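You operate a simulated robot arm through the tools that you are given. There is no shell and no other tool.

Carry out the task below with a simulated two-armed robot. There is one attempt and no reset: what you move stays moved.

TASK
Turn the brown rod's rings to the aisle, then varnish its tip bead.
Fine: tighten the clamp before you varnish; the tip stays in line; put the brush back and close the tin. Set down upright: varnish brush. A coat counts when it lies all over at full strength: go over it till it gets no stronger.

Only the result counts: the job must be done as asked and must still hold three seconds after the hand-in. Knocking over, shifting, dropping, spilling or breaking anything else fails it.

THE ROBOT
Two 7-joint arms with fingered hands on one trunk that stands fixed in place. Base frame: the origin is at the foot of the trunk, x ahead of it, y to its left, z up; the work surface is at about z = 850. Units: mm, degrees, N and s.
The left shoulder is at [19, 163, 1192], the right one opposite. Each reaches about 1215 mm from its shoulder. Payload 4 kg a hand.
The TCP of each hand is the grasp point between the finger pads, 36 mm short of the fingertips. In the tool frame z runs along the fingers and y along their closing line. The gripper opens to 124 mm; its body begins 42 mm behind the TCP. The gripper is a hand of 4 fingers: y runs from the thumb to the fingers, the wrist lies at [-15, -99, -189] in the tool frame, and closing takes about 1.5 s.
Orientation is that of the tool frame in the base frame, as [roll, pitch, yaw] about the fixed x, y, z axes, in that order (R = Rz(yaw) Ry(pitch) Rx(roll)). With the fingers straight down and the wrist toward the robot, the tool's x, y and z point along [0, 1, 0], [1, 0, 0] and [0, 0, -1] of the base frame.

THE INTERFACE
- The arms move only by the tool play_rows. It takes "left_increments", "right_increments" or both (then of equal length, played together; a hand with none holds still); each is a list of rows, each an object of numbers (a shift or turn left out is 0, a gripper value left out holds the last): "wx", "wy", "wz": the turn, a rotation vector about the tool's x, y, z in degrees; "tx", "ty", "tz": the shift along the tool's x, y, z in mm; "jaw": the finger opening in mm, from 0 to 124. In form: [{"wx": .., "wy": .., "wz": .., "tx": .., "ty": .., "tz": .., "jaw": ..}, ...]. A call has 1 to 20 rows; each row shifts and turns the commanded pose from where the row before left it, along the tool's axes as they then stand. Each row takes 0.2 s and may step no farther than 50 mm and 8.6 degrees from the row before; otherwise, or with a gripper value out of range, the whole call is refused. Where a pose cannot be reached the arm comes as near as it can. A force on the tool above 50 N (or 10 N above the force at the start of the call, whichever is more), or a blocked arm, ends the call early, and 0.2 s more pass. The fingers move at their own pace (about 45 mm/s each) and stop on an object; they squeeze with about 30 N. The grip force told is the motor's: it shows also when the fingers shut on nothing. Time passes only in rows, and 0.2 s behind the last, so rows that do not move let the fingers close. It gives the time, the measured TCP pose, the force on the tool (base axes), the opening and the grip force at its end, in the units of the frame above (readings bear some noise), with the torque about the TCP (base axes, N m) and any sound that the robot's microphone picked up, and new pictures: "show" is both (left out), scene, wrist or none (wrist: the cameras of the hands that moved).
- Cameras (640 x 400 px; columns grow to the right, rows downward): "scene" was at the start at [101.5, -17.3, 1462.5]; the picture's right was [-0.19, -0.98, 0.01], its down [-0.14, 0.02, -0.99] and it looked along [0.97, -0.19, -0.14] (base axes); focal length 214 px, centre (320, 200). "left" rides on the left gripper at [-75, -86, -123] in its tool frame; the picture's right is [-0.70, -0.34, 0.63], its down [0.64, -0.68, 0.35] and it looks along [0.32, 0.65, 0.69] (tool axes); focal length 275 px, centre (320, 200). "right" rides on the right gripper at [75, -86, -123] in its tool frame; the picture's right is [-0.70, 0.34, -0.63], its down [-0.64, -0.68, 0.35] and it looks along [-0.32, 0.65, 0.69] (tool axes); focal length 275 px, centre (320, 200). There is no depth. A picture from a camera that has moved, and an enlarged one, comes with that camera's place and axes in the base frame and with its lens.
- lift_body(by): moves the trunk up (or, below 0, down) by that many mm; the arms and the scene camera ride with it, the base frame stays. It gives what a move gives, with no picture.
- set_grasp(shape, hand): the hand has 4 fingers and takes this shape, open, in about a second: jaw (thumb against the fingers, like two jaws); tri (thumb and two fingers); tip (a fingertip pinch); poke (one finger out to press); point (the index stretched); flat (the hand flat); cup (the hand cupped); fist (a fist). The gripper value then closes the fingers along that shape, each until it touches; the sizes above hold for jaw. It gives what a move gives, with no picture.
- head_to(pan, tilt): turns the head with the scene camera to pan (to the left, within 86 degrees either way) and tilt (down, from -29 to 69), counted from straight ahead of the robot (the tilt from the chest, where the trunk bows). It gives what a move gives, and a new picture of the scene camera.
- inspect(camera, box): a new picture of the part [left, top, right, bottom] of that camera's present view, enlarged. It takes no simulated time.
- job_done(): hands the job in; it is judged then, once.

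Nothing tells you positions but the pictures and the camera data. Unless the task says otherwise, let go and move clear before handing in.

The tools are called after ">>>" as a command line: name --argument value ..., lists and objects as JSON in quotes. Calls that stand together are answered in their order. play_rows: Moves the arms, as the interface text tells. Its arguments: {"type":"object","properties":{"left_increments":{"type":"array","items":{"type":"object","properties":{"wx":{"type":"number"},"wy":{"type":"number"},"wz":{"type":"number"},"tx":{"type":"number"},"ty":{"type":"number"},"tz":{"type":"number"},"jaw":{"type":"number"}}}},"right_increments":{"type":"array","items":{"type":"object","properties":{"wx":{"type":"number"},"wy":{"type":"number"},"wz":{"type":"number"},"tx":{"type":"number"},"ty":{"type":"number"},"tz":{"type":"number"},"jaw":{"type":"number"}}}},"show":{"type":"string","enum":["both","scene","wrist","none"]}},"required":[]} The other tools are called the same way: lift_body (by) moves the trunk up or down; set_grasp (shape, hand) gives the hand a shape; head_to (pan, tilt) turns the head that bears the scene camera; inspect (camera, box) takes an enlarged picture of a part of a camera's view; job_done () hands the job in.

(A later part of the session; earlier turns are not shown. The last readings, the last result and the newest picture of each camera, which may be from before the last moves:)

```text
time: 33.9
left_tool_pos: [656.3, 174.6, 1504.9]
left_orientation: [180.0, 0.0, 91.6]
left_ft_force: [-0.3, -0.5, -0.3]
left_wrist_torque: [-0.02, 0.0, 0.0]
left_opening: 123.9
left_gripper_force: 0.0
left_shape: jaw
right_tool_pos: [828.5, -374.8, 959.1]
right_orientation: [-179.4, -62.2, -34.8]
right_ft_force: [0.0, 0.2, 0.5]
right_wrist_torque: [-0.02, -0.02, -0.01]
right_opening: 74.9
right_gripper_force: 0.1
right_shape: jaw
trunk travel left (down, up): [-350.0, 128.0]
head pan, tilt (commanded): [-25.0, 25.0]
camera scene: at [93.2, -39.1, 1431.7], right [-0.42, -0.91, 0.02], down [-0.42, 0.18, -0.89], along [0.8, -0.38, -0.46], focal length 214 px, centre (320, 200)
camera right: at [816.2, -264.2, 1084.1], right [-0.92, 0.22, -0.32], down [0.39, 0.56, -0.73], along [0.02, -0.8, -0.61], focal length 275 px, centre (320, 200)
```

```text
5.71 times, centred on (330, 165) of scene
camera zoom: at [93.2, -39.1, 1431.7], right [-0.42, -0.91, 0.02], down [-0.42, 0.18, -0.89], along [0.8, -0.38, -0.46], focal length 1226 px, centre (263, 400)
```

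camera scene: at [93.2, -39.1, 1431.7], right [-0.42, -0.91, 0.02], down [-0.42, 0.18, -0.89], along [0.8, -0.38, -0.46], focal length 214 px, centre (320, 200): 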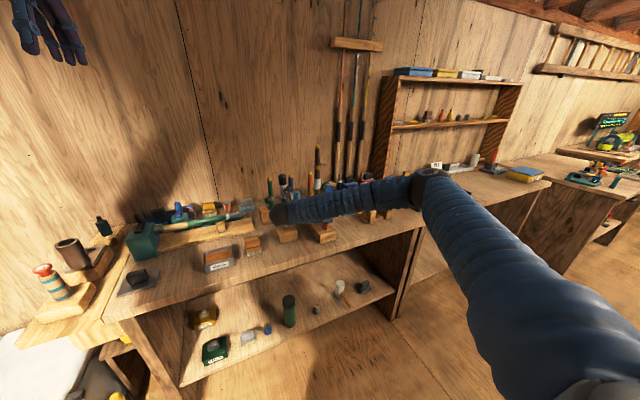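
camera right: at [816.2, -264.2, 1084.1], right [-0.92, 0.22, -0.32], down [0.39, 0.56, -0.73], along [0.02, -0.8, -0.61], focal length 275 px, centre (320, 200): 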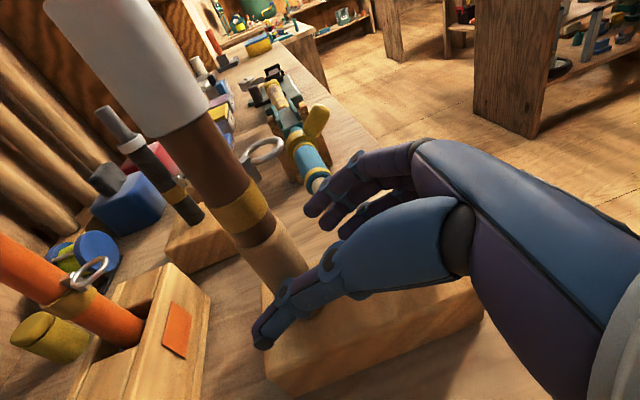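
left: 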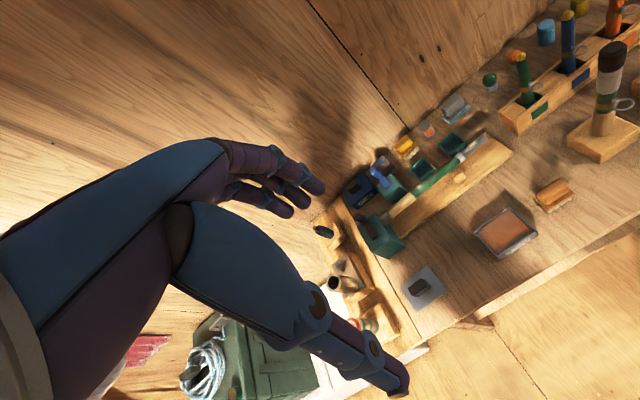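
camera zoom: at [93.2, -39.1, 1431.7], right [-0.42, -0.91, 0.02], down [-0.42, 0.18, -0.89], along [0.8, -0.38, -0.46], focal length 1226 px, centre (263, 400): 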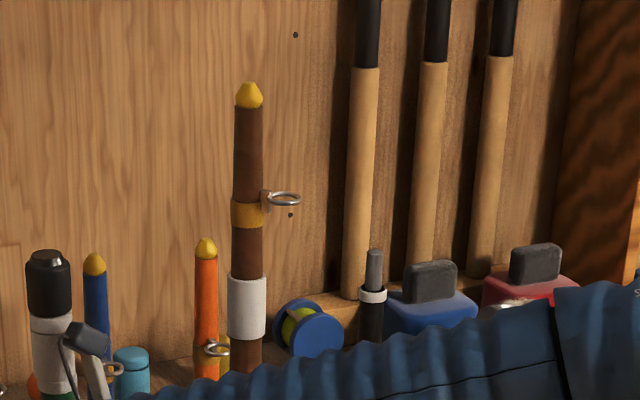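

The neighbouring block looks unmoved. Now I'll withdraw along the fingers, then back further, and swing to azimuth about +8° well clear of the rods.

>>> play_rows --right_increments '[{"tz": -13.3, "ty": 2.7}, {"tz": -13.3, "ty": 2.7}, {"tz": -13.3, "ty": 2.7}, {"tx": 4.0, "ty": 10, "tz": -7}, {"tx": 4.0, "ty": 10, "tz": -7}, {"wx": 7.06, "wz": -3.75}, {"wx": 7.06, "wz": -3.75}, {"wx": 7.06, "wz": -3.75}, {"wx": 7.06, "wz": -3.75}, {"wx": 7.06, "wz": -3.75}, {}]' --show "both"

>>> inspect --camera "scene" --box '[290, 190, 370, 250]'

>>> inspect --camera "scene" --box '[290, 140, 370, 200]'

```text
time: 36.3
left_tool_pos: [656.9, 175.1, 1501.3]
left_orientation: [179.9, 0.0, 91.4]
left_ft_force: [0.0, 0.7, 0.4]
left_wrist_torque: [0.0, 0.01, 0.0]
left_opening: 123.5
left_gripper_force: 0.1
left_shape: jaw
right_tool_pos: [776.8, -373.2, 992.9]
right_orientation: [-179.7, -62.3, 5.5]
right_ft_force: [0.1, 0.2, 0.5]
right_wrist_torque: [-0.02, -0.01, -0.04]
right_opening: 74.9
right_gripper_force: 0.0
right_shape: jaw
trunk travel left (down, up): [-350.0, 128.0]
head pan, tilt (commanded): [-25.0, 25.0]
camera scene: at [93.8, -38.1, 1431.7], right [-0.42, -0.91, 0.02], down [-0.42, 0.18, -0.89], along [0.8, -0.38, -0.46], focal length 214 px, centre (320, 200)
camera right: at [695.1, -295.8, 1116.8], right [-0.85, -0.42, -0.32], down [-0.06, 0.68, -0.73], along [0.53, -0.6, -0.6], focal length 275 px, centre (320, 200)
```

scene: 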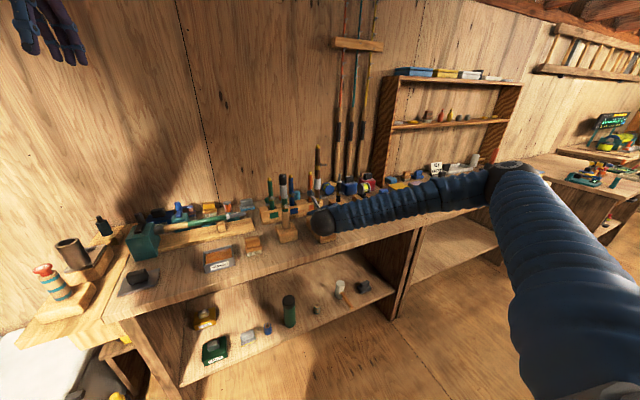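
right: 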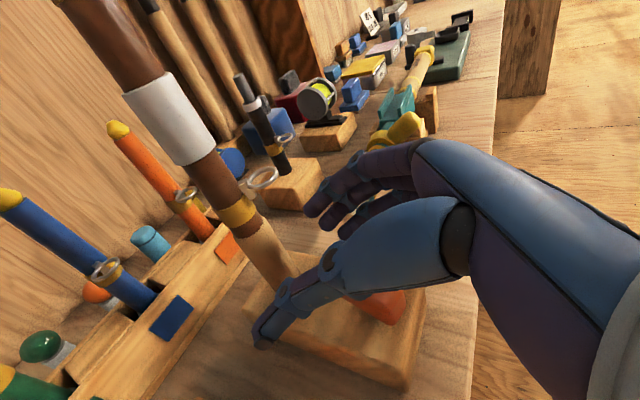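

```text
6.67 times, centred on (330, 220) of scene
camera zoom: at [93.8, -38.1, 1431.7], right [-0.42, -0.91, 0.02], down [-0.42, 0.18, -0.89], along [0.8, -0.38, -0.46], focal length 1430 px, centre (253, 67)
```

zoom: 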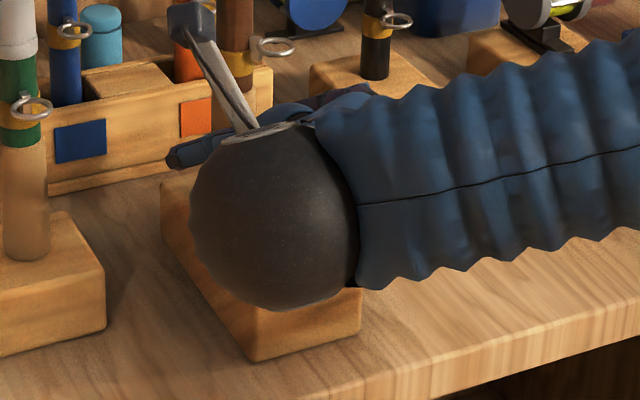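

```text
6.67 times, centred on (330, 170) of scene
camera zoom: at [93.8, -38.1, 1431.7], right [-0.42, -0.91, 0.02], down [-0.42, 0.18, -0.89], along [0.8, -0.38, -0.46], focal length 1430 px, centre (253, 400)
```

zoom: 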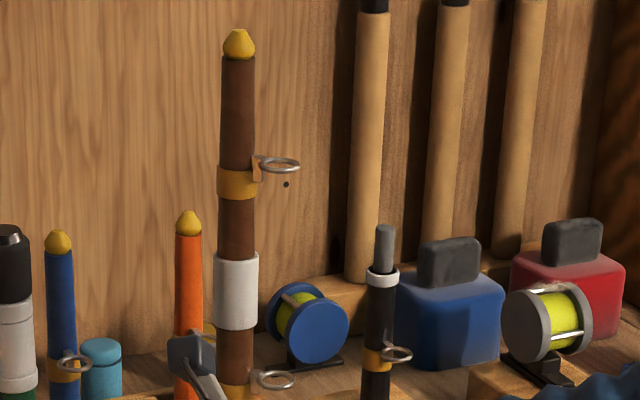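

The neighbour is unchanged, and the ring azimuth went from about 257° to about 227°, so roughly 47° remain. I'll do two more short grasps of about 24°. First I'll re-check the lever and the rod position from the wrist camera.

>>> inspect --camera "right" --box '[180, 160, 440, 350]'

>>> inspect --camera "right" --box '[40, 0, 300, 220]'

```text
2.11 times, centred on (310, 255) of right
camera zoom: at [695.1, -295.8, 1116.8], right [-0.85, -0.42, -0.32], down [-0.06, 0.68, -0.73], along [0.53, -0.6, -0.6], focal length 580 px, centre (341, 84)
```

zoom: 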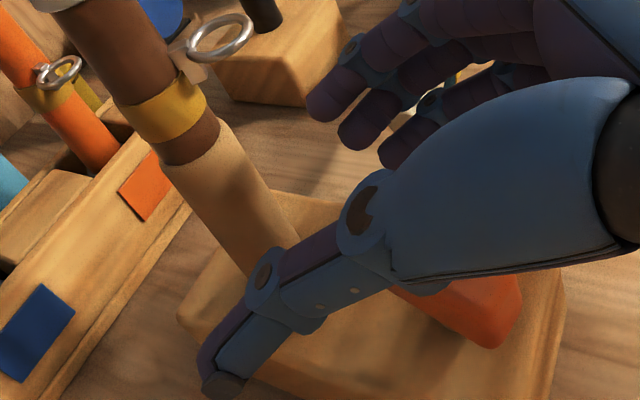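

```text
1.82 times, centred on (170, 110) of right
camera zoom: at [695.1, -295.8, 1116.8], right [-0.85, -0.42, -0.32], down [-0.06, 0.68, -0.73], along [0.53, -0.6, -0.6], focal length 500 px, centre (593, 364)
```

zoom: 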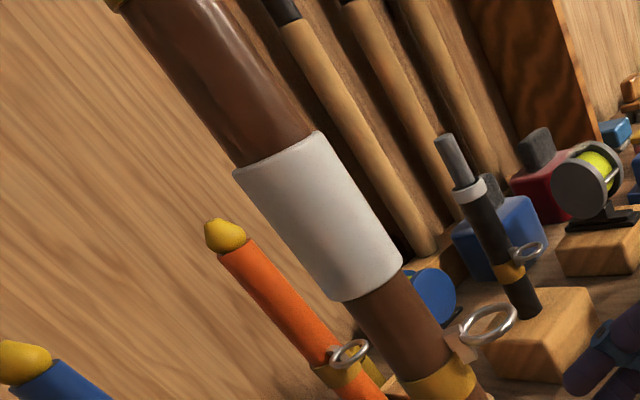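

The rod axis is confirmed at (859, -388). I'll set azimuth +11° and approach again with the rod centred.

>>> play_rows --right_increments '[{"wx": 4.87, "wz": -2.56}, {"tx": -0.5, "ty": 8.4, "tz": 7.1}, {"tx": -0.5, "ty": 8.4, "tz": 7.1}, {"tx": -0.6, "ty": 8.4, "tz": 7.1}, {}]' --show "wrist"

```text
time: 37.5
left_tool_pos: [657.6, 175.4, 1502.3]
left_orientation: [179.9, 0.1, 91.5]
left_ft_force: [0.1, -0.3, 0.3]
left_wrist_torque: [0.01, 0.03, -0.05]
left_opening: 123.8
left_gripper_force: 0.1
left_shape: jaw
right_tool_pos: [798.2, -395.9, 981.4]
right_orientation: [-179.8, -62.3, 11.1]
right_ft_force: [-0.5, 0.0, 0.9]
right_wrist_torque: [-0.02, 0.02, -0.01]
right_opening: 74.9
right_gripper_force: 0.1
right_shape: jaw
trunk travel left (down, up): [-350.0, 128.0]
head pan, tilt (commanded): [-25.0, 25.0]
camera right: at [710.2, -326.5, 1105.5], right [-0.8, -0.5, -0.32], down [-0.12, 0.67, -0.73], along [0.58, -0.55, -0.6], focal length 275 px, centre (320, 200)
```

right: 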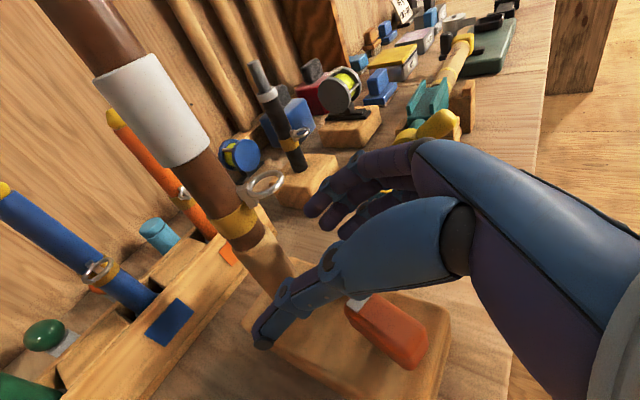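

Azimuth +11° is fine here. I'll try +16° to gain stroke.

>>> play_rows --right_increments '[{"wx": 4.43, "wz": -2.33}, {}]' --show "none"

```text
time: 38.1
left_tool_pos: [657.4, 172.6, 1502.3]
left_orientation: [179.9, -0.1, 91.4]
left_ft_force: [0.6, -1.0, 0.0]
left_wrist_torque: [0.01, 0.0, -0.04]
left_opening: 123.7
left_gripper_force: 0.1
left_shape: jaw
right_tool_pos: [797.2, -397.2, 980.8]
right_orientation: [-179.4, -62.4, 15.6]
right_ft_force: [-0.3, -0.3, -0.3]
right_wrist_torque: [0.01, -0.01, 0.02]
right_opening: 74.8
right_gripper_force: 0.0
right_shape: jaw
trunk travel left (down, up): [-350.0, 128.0]
head pan, tilt (commanded): [-25.0, 25.0]
```

Reachable. I'll narrow the opening a bit (clearance from the teal rod) and approach the rod.

>>> play_rows --right_increments '[{"jaw": 66, "tx": 0.4, "ty": 0.8, "tz": 14.1}, {"tx": 0.4, "ty": 0.8, "tz": 14.1}, {"tx": 0.4, "ty": 0.8, "tz": 14.2}, {}]' --show "wrist"

>>> inspect --camera "scene" --box '[290, 180, 370, 250]'

```text
time: 39.1
left_tool_pos: [655.5, 174.3, 1504.2]
left_orientation: [179.7, 0.0, 91.5]
left_ft_force: [0.3, 0.9, -0.1]
left_wrist_torque: [0.01, -0.02, -0.04]
left_opening: 123.6
left_gripper_force: 0.1
left_shape: jaw
right_tool_pos: [836.2, -385.8, 962.5]
right_orientation: [-179.7, -62.4, 16.0]
right_ft_force: [-0.8, 0.5, 0.1]
right_wrist_torque: [-0.02, 0.01, -0.01]
right_opening: 66.3
right_gripper_force: 0.0
right_shape: jaw
trunk travel left (down, up): [-350.0, 128.0]
head pan, tilt (commanded): [-25.0, 25.0]
camera right: at [741.3, -324.6, 1087.1], right [-0.76, -0.57, -0.32], down [-0.18, 0.66, -0.73], along [0.63, -0.49, -0.6], focal length 275 px, centre (320, 200)
```

right: 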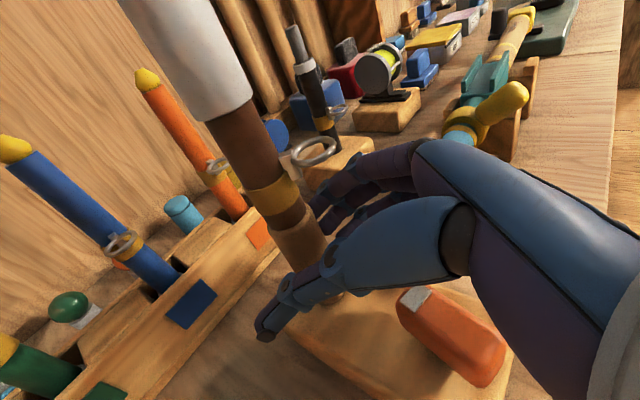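

```text
5.71 times, centred on (330, 215) of scene
camera zoom: at [92.9, -39.2, 1431.8], right [-0.42, -0.91, 0.02], down [-0.42, 0.18, -0.89], along [0.8, -0.38, -0.46], focal length 1226 px, centre (263, 114)
```

zoom: 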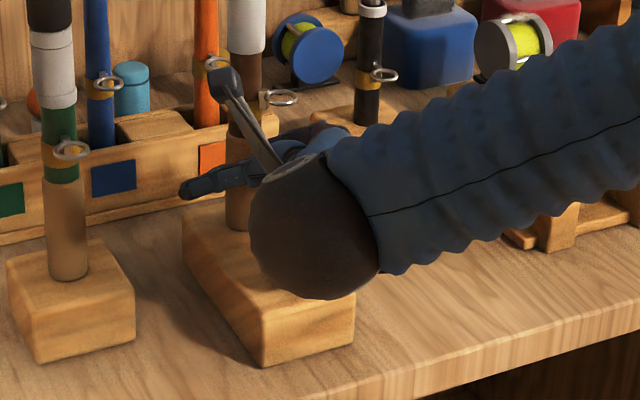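

One more 12 mm, then close in steps.

>>> play_rows --right_increments '[{"tx": -0.5, "ty": 1.7, "tz": 6}, {"tx": -0.5, "ty": 1.7, "tz": 6.1}, {}, {"jaw": 52}, {"jaw": 42}, {}]' --show "wrist"

```text
time: 40.5
left_tool_pos: [657.3, 175.3, 1503.2]
left_orientation: [179.9, 0.0, 91.6]
left_ft_force: [-0.6, -0.5, 0.6]
left_wrist_torque: [-0.02, 0.04, -0.03]
left_opening: 123.6
left_gripper_force: 0.0
left_shape: jaw
right_tool_pos: [847.2, -387.1, 956.9]
right_orientation: [-179.7, -62.4, 16.0]
right_ft_force: [0.3, 0.2, 0.2]
right_wrist_torque: [0.02, -0.04, -0.01]
right_opening: 42.6
right_gripper_force: 0.0
right_shape: jaw
trunk travel left (down, up): [-350.0, 128.0]
head pan, tilt (commanded): [-25.0, 25.0]
camera right: at [753.1, -325.2, 1081.2], right [-0.76, -0.57, -0.32], down [-0.18, 0.66, -0.73], along [0.63, -0.49, -0.6], focal length 275 px, centre (320, 200)
```

right: 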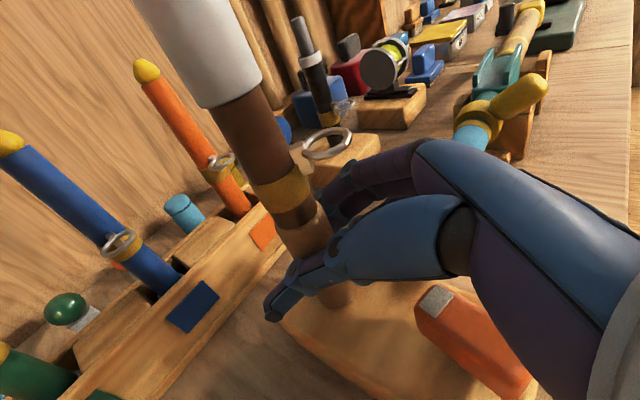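

>>> play_rows --right_increments '[{"jaw": 34}, {"jaw": 28}, {"jaw": 20}, {}, {}]' --show "none"

```text
time: 41.7
left_tool_pos: [656.8, 175.3, 1502.9]
left_orientation: [179.9, 0.0, 91.5]
left_ft_force: [0.5, -0.2, 0.6]
left_wrist_torque: [0.02, 0.0, 0.02]
left_opening: 123.8
left_gripper_force: 0.0
left_shape: jaw
right_tool_pos: [847.2, -386.6, 957.6]
right_orientation: [-179.9, -62.3, 16.2]
right_ft_force: [-1.5, 9.5, 0.2]
right_wrist_torque: [-0.18, -0.15, 0.13]
right_opening: 27.4
right_gripper_force: 30.3
right_shape: jaw
trunk travel left (down, up): [-350.0, 128.0]
head pan, tilt (commanded): [-25.0, 25.0]
```

The rod is gripped (27.4 mm, 30 N). I'll turn clockwise 15° and check.

>>> play_rows --right_increments '[{"ty": -1}, {"wx": -4.43, "wz": 2.33, "tx": 0.25, "ty": -0.96, "tz": 0.5}, {"wx": -4.43, "wz": 2.33, "tx": 0.25, "ty": -0.96, "tz": 0.5}, {"wx": -4.43, "wz": 2.33, "tx": 0.25, "ty": -0.96, "tz": 0.5}, {}]' --show "wrist"

```text
time: 42.9
left_tool_pos: [658.8, 176.0, 1501.2]
left_orientation: [179.8, 0.0, 91.5]
left_ft_force: [0.2, -0.2, 1.4]
left_wrist_torque: [0.01, 0.04, 0.01]
left_opening: 123.7
left_gripper_force: 0.2
left_shape: jaw
right_tool_pos: [849.8, -383.8, 957.0]
right_orientation: [-179.6, -62.4, 0.7]
right_ft_force: [9.1, 12.2, 3.7]
right_wrist_torque: [-0.25, -0.24, 0.21]
right_opening: 27.2
right_gripper_force: 30.1
right_shape: jaw
trunk travel left (down, up): [-350.0, 128.0]
head pan, tilt (commanded): [-25.0, 25.0]
camera right: at [773.3, -298.2, 1081.2], right [-0.88, -0.35, -0.32], down [-0.01, 0.68, -0.73], along [0.48, -0.64, -0.6], focal length 275 px, centre (320, 200)
```

right: 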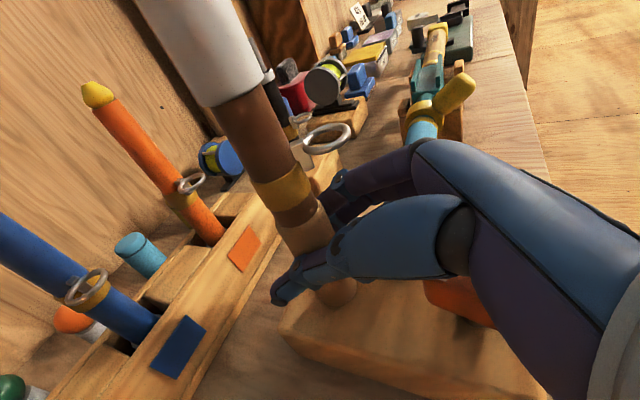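

The rod follows with low forces. I'll turn another 15°, to azimuth about -14°.

>>> play_rows --right_increments '[{"ty": -1, "tx": 0.3, "tz": 0.6}, {"wx": -4.43, "wz": 2.33, "tx": 0.25, "ty": -0.96, "tz": 0.5}, {"wx": -4.43, "wz": 2.33, "tx": 0.25, "ty": -0.96, "tz": 0.5}, {"wx": -4.43, "wz": 2.33, "tx": 0.25, "ty": -0.96, "tz": 0.5}, {}]' --show "wrist"

>>> inspect --camera "scene" --box '[270, 140, 370, 220]'

```text
time: 44.1
left_tool_pos: [657.2, 175.1, 1500.8]
left_orientation: [180.0, 0.0, 91.6]
left_ft_force: [-0.4, -0.7, 0.3]
left_wrist_torque: [-0.01, 0.01, 0.01]
left_opening: 123.6
left_gripper_force: 0.1
left_shape: jaw
right_tool_pos: [851.2, -379.4, 956.2]
right_orientation: [-179.7, -62.3, -14.2]
right_ft_force: [11.2, 2.4, 8.6]
right_wrist_torque: [-0.47, -0.2, 0.12]
right_opening: 26.6
right_gripper_force: 29.8
right_shape: jaw
trunk travel left (down, up): [-350.0, 128.0]
head pan, tilt (commanded): [-25.0, 25.0]
camera right: at [800.0, -278.1, 1080.9], right [-0.94, -0.11, -0.32], down [0.17, 0.66, -0.73], along [0.3, -0.74, -0.6], focal length 275 px, centre (320, 200)
```

right: 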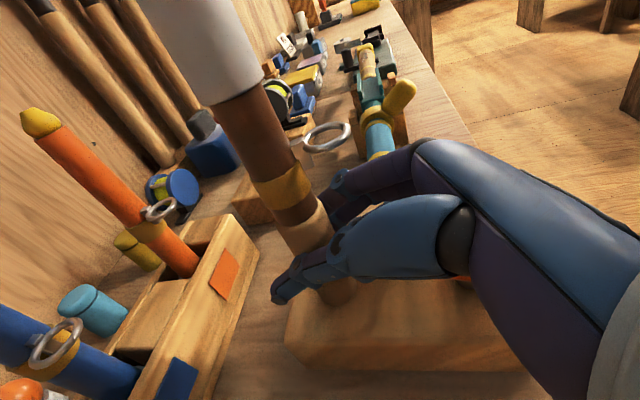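

```text
5.00 times, centred on (320, 180) of scene
camera zoom: at [93.4, -38.7, 1431.8], right [-0.42, -0.91, 0.02], down [-0.42, 0.18, -0.89], along [0.8, -0.38, -0.46], focal length 1072 px, centre (320, 300)
```

zoom: 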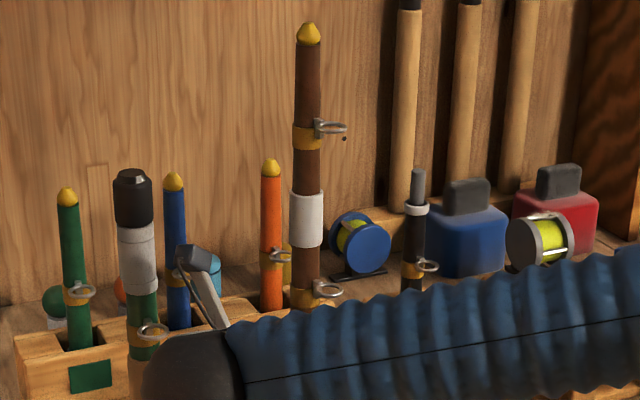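

Both rings follow and remain aligned. I'll take 5° more here (the camera stays clear of the neighbour), then regrasp.

>>> play_rows --right_increments '[{"wx": -4.43, "wz": 2.33, "tx": 0.4, "ty": -1.1, "tz": 0.8}, {}]' --show "none"

>>> play_rows --right_increments '[{"jaw": 40}, {"jaw": 66}, {}, {}]' --show "none"

```text
time: 44.7
left_tool_pos: [657.7, 174.7, 1502.2]
left_orientation: [179.9, 0.0, 91.5]
left_ft_force: [0.0, -0.6, -0.4]
left_wrist_torque: [-0.03, 0.02, 0.01]
left_opening: 123.6
left_gripper_force: 0.1
left_shape: jaw
right_tool_pos: [852.2, -379.1, 956.7]
right_orientation: [-179.6, -62.4, -19.2]
right_ft_force: [12.0, 0.9, 11.8]
right_wrist_torque: [-0.56, -0.2, 0.16]
right_opening: 26.2
right_gripper_force: 30.2
right_shape: jaw
trunk travel left (down, up): [-350.0, 128.0]
head pan, tilt (commanded): [-25.0, 25.0]
```

```text
time: 45.7
left_tool_pos: [657.8, 174.8, 1502.6]
left_orientation: [179.9, 0.0, 91.5]
left_ft_force: [0.0, -0.3, 0.7]
left_wrist_torque: [0.04, 0.02, -0.01]
left_opening: 123.7
left_gripper_force: 0.0
left_shape: jaw
right_tool_pos: [851.9, -379.0, 954.9]
right_orientation: [-179.5, -62.4, -19.3]
right_ft_force: [-0.4, -0.9, 0.5]
right_wrist_torque: [0.01, 0.0, 0.01]
right_opening: 65.6
right_gripper_force: 0.1
right_shape: jaw
trunk travel left (down, up): [-350.0, 128.0]
head pan, tilt (commanded): [-25.0, 25.0]
```

Released cleanly. I'll measure the ring angles now from the scene camera.

>>> inspect --camera "scene" --box '[305, 145, 345, 170]'

>>> inspect --camera "scene" --box '[305, 180, 345, 205]'

>>> inspect --camera "left" --box '[540, 0, 640, 100]'

```text
16.00 times, centred on (325, 158) of scene
camera zoom: at [93.2, -39.2, 1431.7], right [-0.42, -0.91, 0.02], down [-0.42, 0.18, -0.89], along [0.8, -0.38, -0.46], focal length 3432 px, centre (240, 880)
```

zoom: 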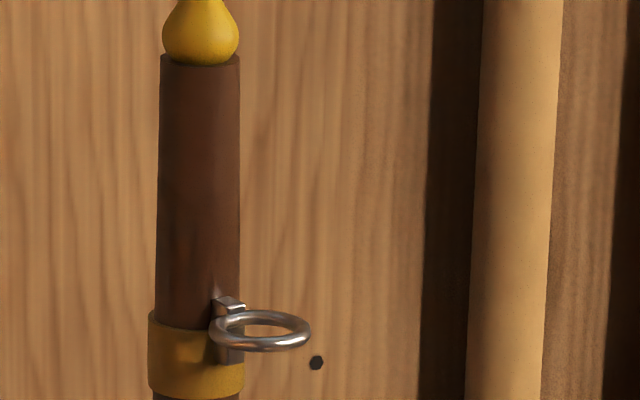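

```text
16.00 times, centred on (325, 192) of scene
camera zoom: at [93.2, -39.2, 1431.7], right [-0.42, -0.91, 0.02], down [-0.42, 0.18, -0.89], along [0.8, -0.38, -0.46], focal length 3432 px, centre (240, 320)
```

zoom: 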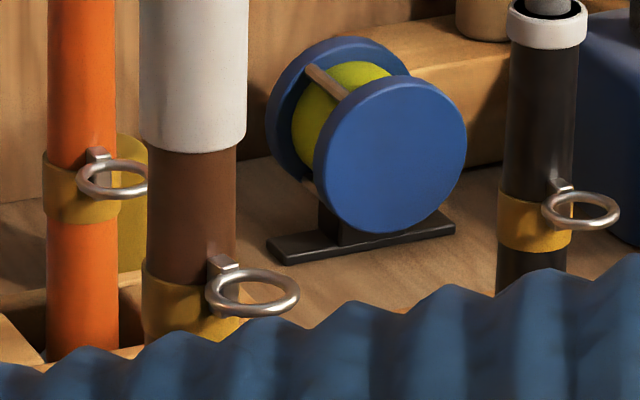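

```text
4.00 times, centred on (590, 50) of left
camera zoom: at [571.8, 97.0, 1625.3], right [-0.32, -0.7, -0.64], down [-0.7, 0.63, -0.35], along [0.64, 0.33, -0.69], focal length 1101 px, centre (-760, 800)
```

zoom: 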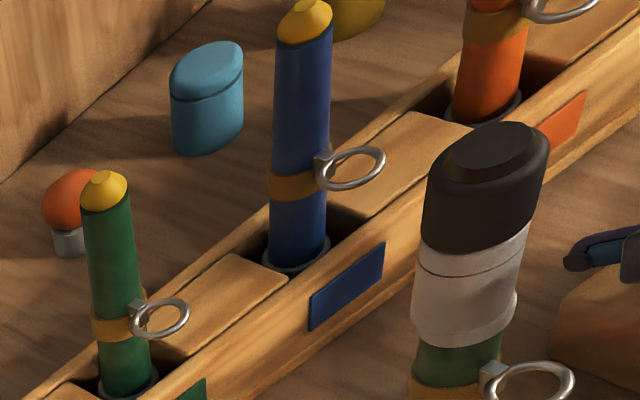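

Both rings read about 190° (16 mm offset each), still in line with each other; about 10° remain. I'll rotate the open hand back 13° around the rod, regrip, and turn the last bit.

>>> play_rows --right_increments '[{"wx": 3.9, "wz": -2.04, "tx": -0.22, "ty": 0.74, "tz": -0.42}, {"wx": 3.9, "wz": -2.04, "tx": -0.22, "ty": 0.74, "tz": -0.42}, {"wx": 3.9, "wz": -2.04, "tx": -0.22, "ty": 0.74, "tz": -0.42}, {}, {"jaw": 50}, {"jaw": 40}, {}, {}]' --show "wrist"

```text
time: 47.5
left_tool_pos: [657.5, 174.5, 1502.0]
left_orientation: [179.9, 0.1, 91.5]
left_ft_force: [0.3, -0.2, 0.0]
left_wrist_torque: [-0.02, 0.0, -0.02]
left_opening: 123.5
left_gripper_force: 0.1
left_shape: jaw
right_tool_pos: [850.2, -380.9, 956.4]
right_orientation: [-179.6, -62.4, -6.1]
right_ft_force: [-0.3, -0.6, 0.1]
right_wrist_torque: [-0.03, 0.01, -0.02]
right_opening: 40.3
right_gripper_force: 0.1
right_shape: jaw
trunk travel left (down, up): [-350.0, 128.0]
head pan, tilt (commanded): [-25.0, 25.0]
camera right: at [784.9, -288.2, 1080.2], right [-0.91, -0.25, -0.32], down [0.07, 0.68, -0.73], along [0.4, -0.69, -0.6], focal length 275 px, centre (320, 200)
```

right: 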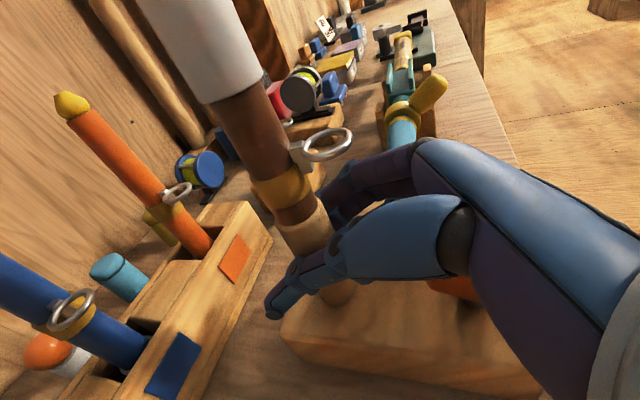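

>>> play_rows --right_increments '[{"jaw": 33}, {"jaw": 26}, {"jaw": 20}, {}, {}]' --show "none"

>>> play_rows --right_increments '[{"wx": -4.43, "wz": 2.33, "tx": 0.25, "ty": -0.96, "tz": 0.5}, {"wx": -4.43, "wz": 2.33, "tx": 0.25, "ty": -0.96, "tz": 0.5}, {}, {}]' --show "wrist"

>>> inspect --camera "scene" --box '[305, 145, 345, 170]'

>>> inspect --camera "scene" --box '[305, 180, 345, 205]'

```text
time: 48.7
left_tool_pos: [658.1, 176.0, 1502.3]
left_orientation: [179.8, 0.1, 91.5]
left_ft_force: [-0.2, -0.7, -0.8]
left_wrist_torque: [0.04, 0.03, 0.0]
left_opening: 123.6
left_gripper_force: 0.0
left_shape: jaw
right_tool_pos: [850.4, -378.7, 955.9]
right_orientation: [-179.6, -62.4, -5.9]
right_ft_force: [6.6, 9.3, 1.0]
right_wrist_torque: [-0.27, -0.16, 0.2]
right_opening: 26.2
right_gripper_force: 30.2
right_shape: jaw
trunk travel left (down, up): [-350.0, 128.0]
head pan, tilt (commanded): [-25.0, 25.0]
```

```text
time: 49.7
left_tool_pos: [657.2, 175.2, 1501.4]
left_orientation: [179.9, 0.0, 91.5]
left_ft_force: [-1.0, -0.1, 0.1]
left_wrist_torque: [0.01, -0.01, -0.02]
left_opening: 123.7
left_gripper_force: 0.1
left_shape: jaw
right_tool_pos: [852.3, -378.0, 953.9]
right_orientation: [-179.5, -62.3, -16.1]
right_ft_force: [13.8, 10.9, 5.5]
right_wrist_torque: [-0.39, -0.15, 0.25]
right_opening: 26.2
right_gripper_force: 29.4
right_shape: jaw
trunk travel left (down, up): [-350.0, 128.0]
head pan, tilt (commanded): [-25.0, 25.0]
camera right: at [804.3, -275.1, 1080.0], right [-0.94, -0.08, -0.32], down [0.19, 0.66, -0.73], along [0.27, -0.75, -0.6], focal length 275 px, centre (320, 200)
```

right: 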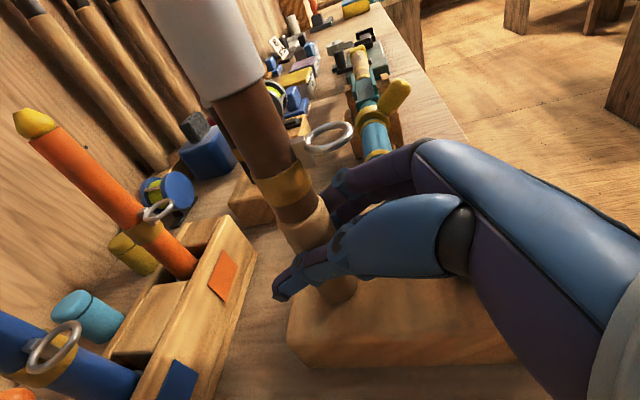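

```text
16.00 times, centred on (325, 158) of scene
camera zoom: at [94.1, -37.7, 1431.8], right [-0.42, -0.91, 0.02], down [-0.42, 0.18, -0.89], along [0.8, -0.38, -0.46], focal length 3432 px, centre (240, 880)
```

zoom: 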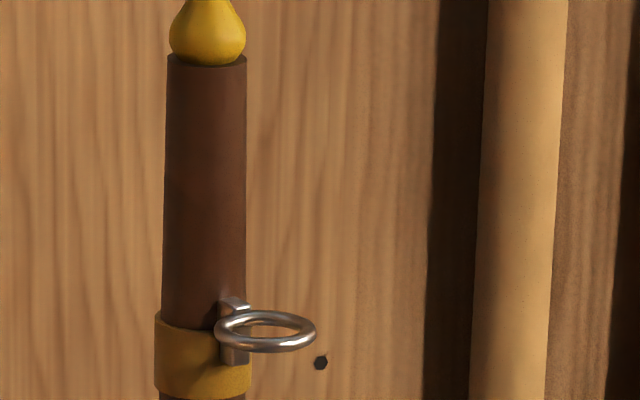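

```text
16.00 times, centred on (325, 192) of scene
camera zoom: at [94.1, -37.7, 1431.8], right [-0.42, -0.91, 0.02], down [-0.42, 0.18, -0.89], along [0.8, -0.38, -0.46], focal length 3432 px, centre (240, 320)
```

zoom: 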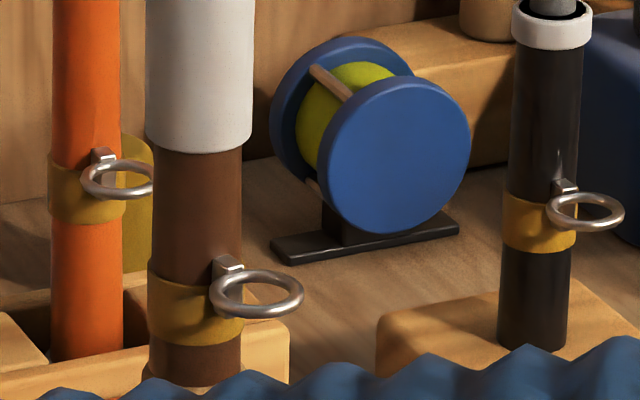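

The rings barely moved this time, so the fingers slipped. I'll look at the grip before regrasping.

>>> inspect --camera "right" --box '[230, 100, 430, 320]'

>>> inspect --camera "scene" --box '[280, 185, 360, 245]'

```text
1.82 times, centred on (330, 210) of right
camera zoom: at [804.3, -275.1, 1080.0], right [-0.94, -0.08, -0.32], down [0.19, 0.66, -0.73], along [0.27, -0.75, -0.6], focal length 500 px, centre (302, 182)
```

zoom: 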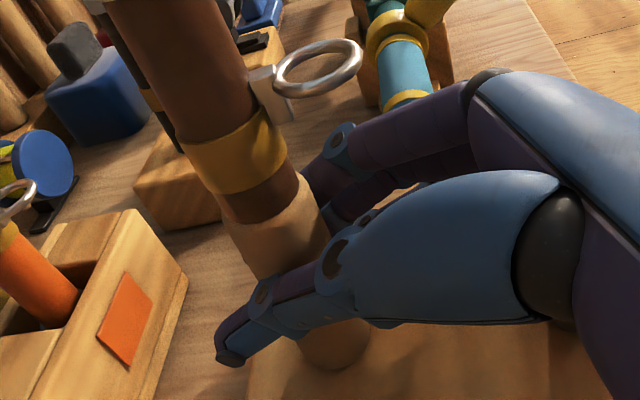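

```text
6.67 times, centred on (320, 215) of scene
camera zoom: at [94.1, -37.7, 1431.8], right [-0.42, -0.91, 0.02], down [-0.42, 0.18, -0.89], along [0.8, -0.38, -0.46], focal length 1430 px, centre (320, 100)
```

zoom: 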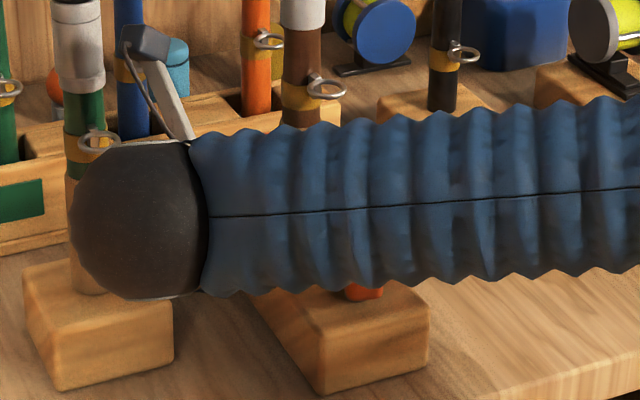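

I'll open, rotate back about 18° around the rod, centre the hand better and a little deeper, and regrip.

>>> play_rows --right_increments '[{"jaw": 45}, {"jaw": 66}, {}, {"wx": 3.99, "wz": -2.09, "tx": 1.0, "ty": 1.4, "tz": -0.2}, {"wx": 3.99, "wz": -2.09, "tx": 1.0, "ty": 1.4, "tz": -0.2}, {"wx": 3.99, "wz": -2.09, "tx": 1.0, "ty": 1.4, "tz": -0.2}, {"wx": 3.99, "wz": -2.09, "tx": 1.0, "ty": 1.4, "tz": -0.2}, {}]' --show "wrist"

>>> inspect --camera "scene" --box '[305, 145, 345, 170]'

>>> inspect --camera "scene" --box '[305, 180, 345, 205]'

```text
time: 51.5
left_tool_pos: [657.9, 174.7, 1502.5]
left_orientation: [179.9, 0.0, 91.5]
left_ft_force: [0.6, -0.4, 0.5]
left_wrist_torque: [-0.02, 0.02, 0.01]
left_opening: 123.6
left_gripper_force: 0.0
left_shape: jaw
right_tool_pos: [851.4, -383.9, 958.5]
right_orientation: [-179.6, -62.5, 2.1]
right_ft_force: [-0.4, 0.7, 0.7]
right_wrist_torque: [-0.01, -0.01, 0.0]
right_opening: 65.7
right_gripper_force: 0.1
right_shape: jaw
trunk travel left (down, up): [-350.0, 128.0]
head pan, tilt (commanded): [-25.0, 25.0]
camera right: at [774.5, -301.8, 1083.5], right [-0.87, -0.37, -0.32], down [-0.02, 0.68, -0.73], along [0.49, -0.63, -0.6], focal length 275 px, centre (320, 200)
```

right: 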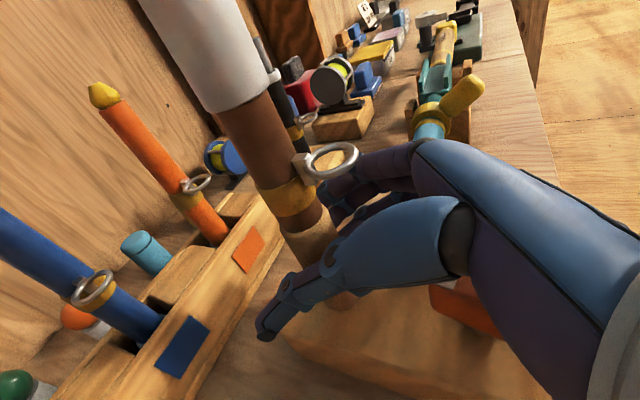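

```text
16.00 times, centred on (325, 158) of scene
camera zoom: at [93.7, -38.7, 1431.7], right [-0.42, -0.91, 0.02], down [-0.42, 0.18, -0.89], along [0.8, -0.38, -0.46], focal length 3432 px, centre (240, 880)
```

zoom: 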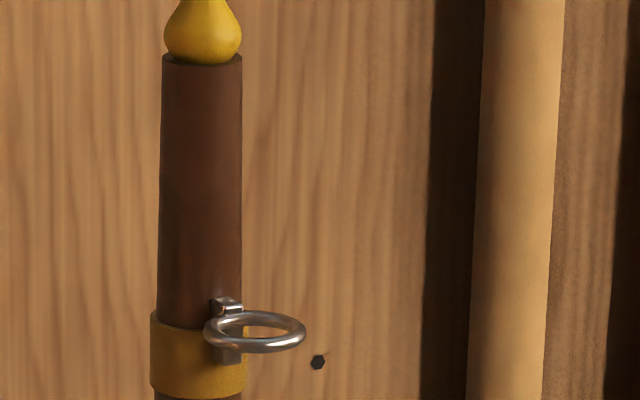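

```text
16.00 times, centred on (325, 192) of scene
camera zoom: at [93.7, -38.7, 1431.7], right [-0.42, -0.91, 0.02], down [-0.42, 0.18, -0.89], along [0.8, -0.38, -0.46], focal length 3432 px, centre (240, 320)
```

zoom: 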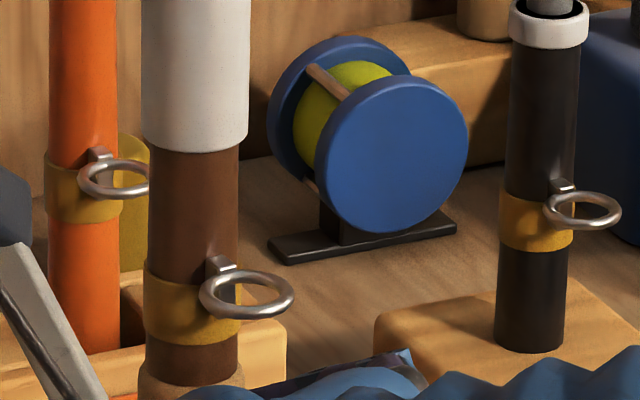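

The rings now read about 185° (the upper and lower agree). I'll regrip and turn about 7° more.

>>> play_rows --right_increments '[{"jaw": 50}, {"jaw": 38}, {"jaw": 30}, {"jaw": 20}, {}, {}]' --show "none"

>>> play_rows --right_increments '[{"wx": -3.54, "wz": 1.86, "tx": 0.15, "ty": -0.5, "tz": 0.3}, {"wx": -3.54, "wz": 1.86, "tx": 0.15, "ty": -0.5, "tz": 0.3}, {}]' --show "none"

>>> inspect --camera "scene" --box '[305, 145, 345, 170]'

>>> inspect --camera "scene" --box '[305, 180, 345, 205]'

```text
time: 52.9
left_tool_pos: [658.5, 176.5, 1501.8]
left_orientation: [179.8, 0.1, 91.6]
left_ft_force: [0.1, 0.3, 0.6]
left_wrist_torque: [0.01, -0.01, 0.02]
left_opening: 123.8
left_gripper_force: 0.0
left_shape: jaw
right_tool_pos: [851.1, -383.2, 959.3]
right_orientation: [-179.4, -62.4, 1.9]
right_ft_force: [6.5, 9.8, -0.1]
right_wrist_torque: [-0.21, -0.11, 0.09]
right_opening: 25.3
right_gripper_force: 29.8
right_shape: jaw
trunk travel left (down, up): [-350.0, 128.0]
head pan, tilt (commanded): [-25.0, 25.0]
```

```text
time: 53.7
left_tool_pos: [659.0, 177.3, 1502.8]
left_orientation: [180.0, 0.0, 91.5]
left_ft_force: [-0.6, -0.9, -0.4]
left_wrist_torque: [0.03, 0.02, -0.02]
left_opening: 123.6
left_gripper_force: 0.1
left_shape: jaw
right_tool_pos: [853.5, -381.8, 959.3]
right_orientation: [-179.5, -62.3, -6.0]
right_ft_force: [14.1, 15.1, 1.6]
right_wrist_torque: [-0.24, -0.15, 0.23]
right_opening: 25.6
right_gripper_force: 30.0
right_shape: jaw
trunk travel left (down, up): [-350.0, 128.0]
head pan, tilt (commanded): [-25.0, 25.0]
```

```text
16.00 times, centred on (325, 158) of scene
camera zoom: at [94.5, -37.7, 1431.7], right [-0.42, -0.91, 0.02], down [-0.42, 0.18, -0.89], along [0.8, -0.38, -0.46], focal length 3432 px, centre (240, 880)
```

zoom: 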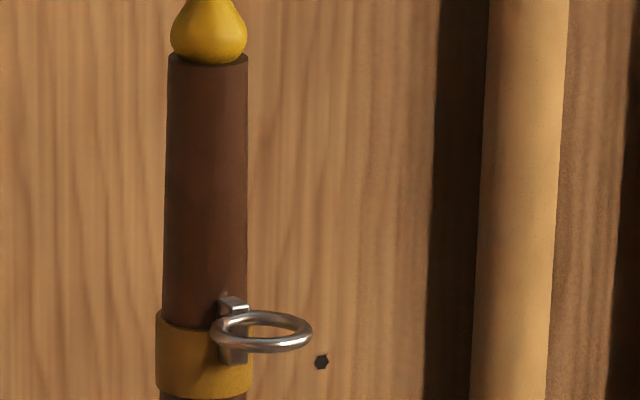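

```text
16.00 times, centred on (325, 192) of scene
camera zoom: at [94.5, -37.7, 1431.7], right [-0.42, -0.91, 0.02], down [-0.42, 0.18, -0.89], along [0.8, -0.38, -0.46], focal length 3432 px, centre (240, 320)
```

zoom: 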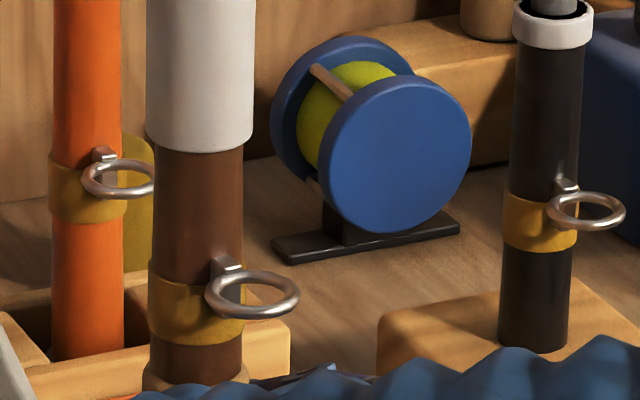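

The rod no longer turns in my grip; possibly the lever got nudged and the clamp bites. I'll release, back out, and look at the lever.

>>> play_rows --right_increments '[{"jaw": 45}, {"jaw": 66}, {}, {}, {"tz": -13, "ty": 1}, {"tz": -13, "ty": 1}, {"tz": -13, "ty": 1}, {"tz": -13, "ty": 1}, {"tz": -13, "tx": 5}, {"tz": -13, "tx": 8}, {"tz": -10, "tx": 10}, {}]' --show "both"

>>> inspect --camera "right" --box '[220, 200, 460, 380]'

```text
time: 56.3
left_tool_pos: [657.8, 174.0, 1502.4]
left_orientation: [179.9, 0.1, 91.5]
left_ft_force: [0.4, -0.1, -0.1]
left_wrist_torque: [0.0, -0.01, -0.04]
left_opening: 123.7
left_gripper_force: 0.0
left_shape: jaw
right_tool_pos: [784.5, -381.6, 1019.7]
right_orientation: [-179.6, -62.2, -6.0]
right_ft_force: [-0.5, 0.4, 0.7]
right_wrist_torque: [0.0, 0.0, 0.0]
right_opening: 65.6
right_gripper_force: 0.1
right_shape: jaw
trunk travel left (down, up): [-350.0, 128.0]
head pan, tilt (commanded): [-25.0, 25.0]
camera scene: at [93.4, -39.0, 1431.7], right [-0.42, -0.91, 0.02], down [-0.42, 0.18, -0.89], along [0.8, -0.38, -0.46], focal length 214 px, centre (320, 200)
camera right: at [720.3, -288.9, 1144.1], right [-0.91, -0.25, -0.32], down [0.07, 0.68, -0.73], along [0.4, -0.69, -0.6], focal length 275 px, centre (320, 200)
```

scene: 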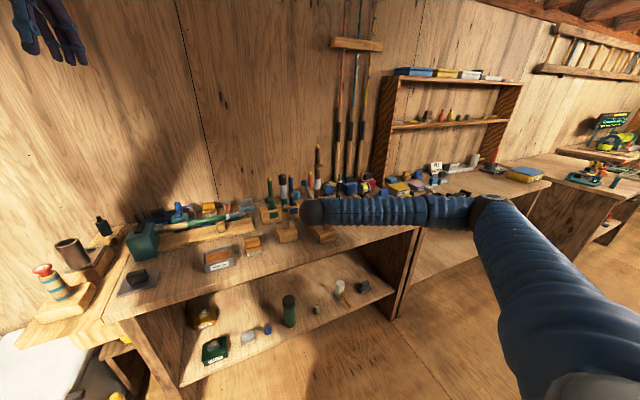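
right: 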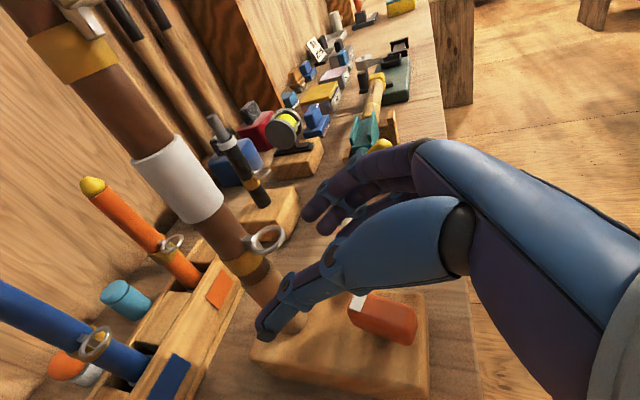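

```text
2.22 times, centred on (340, 290) of right
camera zoom: at [720.3, -288.9, 1144.1], right [-0.91, -0.25, -0.32], down [0.07, 0.68, -0.73], along [0.4, -0.69, -0.6], focal length 612 px, centre (276, 0)
```

zoom: 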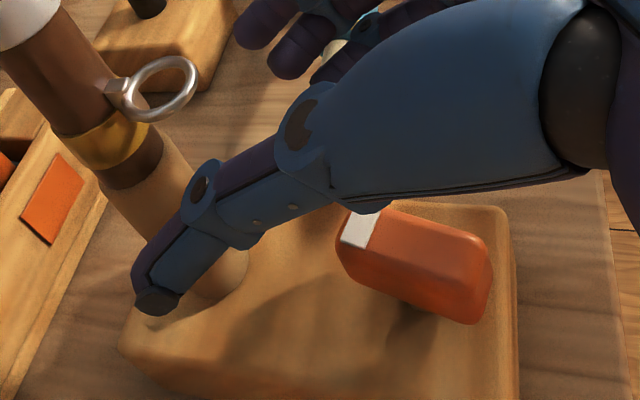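

The lever has turned about 11° clockwise from its start (white end toward -y) but isn't changing further. I'll measure the rings again now that the rod is free.

>>> inspect --camera "scene" --box '[305, 145, 345, 170]'

>>> inspect --camera "scene" --box '[305, 180, 345, 205]'

```text
16.00 times, centred on (325, 158) of scene
camera zoom: at [93.4, -39.0, 1431.7], right [-0.42, -0.91, 0.02], down [-0.42, 0.18, -0.89], along [0.8, -0.38, -0.46], focal length 3432 px, centre (240, 880)
```

zoom: 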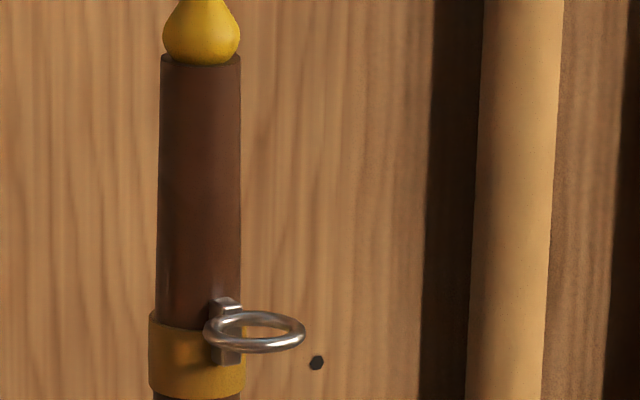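

```text
16.00 times, centred on (325, 192) of scene
camera zoom: at [93.4, -39.0, 1431.7], right [-0.42, -0.91, 0.02], down [-0.42, 0.18, -0.89], along [0.8, -0.38, -0.46], focal length 3432 px, centre (240, 320)
```

zoom: 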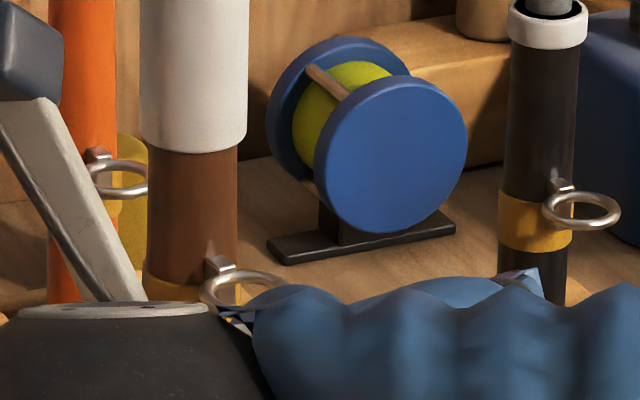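

The rings hold at about 185-186°. I'll make one more attempt with the grip nearer the fingertips, like the first two successful grasps.

>>> play_rows --right_increments '[{"wx": 7.09, "wz": -3.73}, {"wx": 7.09, "wz": -3.73}, {"tx": -14.2, "ty": 7.1, "tz": 10.8}, {"tx": -14.2, "ty": 7.1, "tz": 10.8}, {}]' --show "none"

>>> play_rows --right_increments '[{"tz": 15}, {"tz": 15}, {"tz": 15}, {"tz": 13}, {}]' --show "wrist"

```text
time: 57.5
left_tool_pos: [657.2, 174.5, 1502.8]
left_orientation: [179.9, 0.1, 91.5]
left_ft_force: [-0.2, -0.2, 0.5]
left_wrist_torque: [-0.03, 0.01, 0.0]
left_opening: 123.6
left_gripper_force: 0.0
left_shape: jaw
right_tool_pos: [793.0, -394.8, 985.1]
right_orientation: [-179.6, -62.4, 10.1]
right_ft_force: [0.4, -0.3, 0.7]
right_wrist_torque: [-0.01, 0.02, -0.02]
right_opening: 65.6
right_gripper_force: 0.1
right_shape: jaw
trunk travel left (down, up): [-350.0, 128.0]
head pan, tilt (commanded): [-25.0, 25.0]
```

```text
time: 58.7
left_tool_pos: [656.8, 173.6, 1502.7]
left_orientation: [179.9, 0.0, 91.5]
left_ft_force: [0.1, -0.2, -0.1]
left_wrist_torque: [0.02, -0.05, 0.03]
left_opening: 123.7
left_gripper_force: 0.0
left_shape: jaw
right_tool_pos: [842.4, -384.7, 958.7]
right_orientation: [-179.5, -62.5, 9.9]
right_ft_force: [-0.2, -0.6, -1.0]
right_wrist_torque: [0.01, -0.02, 0.0]
right_opening: 65.8
right_gripper_force: 0.0
right_shape: jaw
trunk travel left (down, up): [-350.0, 128.0]
head pan, tilt (commanded): [-25.0, 25.0]
camera right: at [755.8, -313.2, 1083.7], right [-0.81, -0.49, -0.33], down [-0.12, 0.67, -0.73], along [0.58, -0.55, -0.6], focal length 275 px, centre (320, 200)
```

right: 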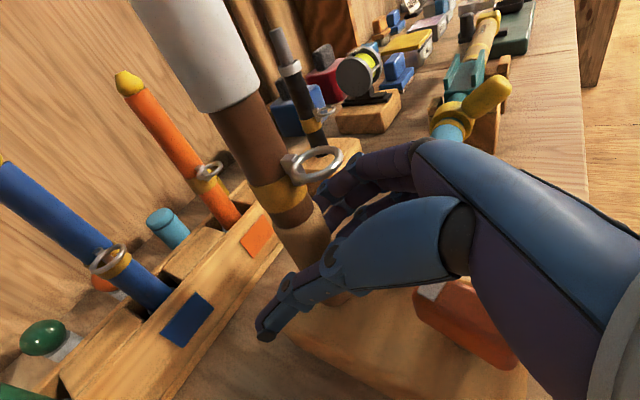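

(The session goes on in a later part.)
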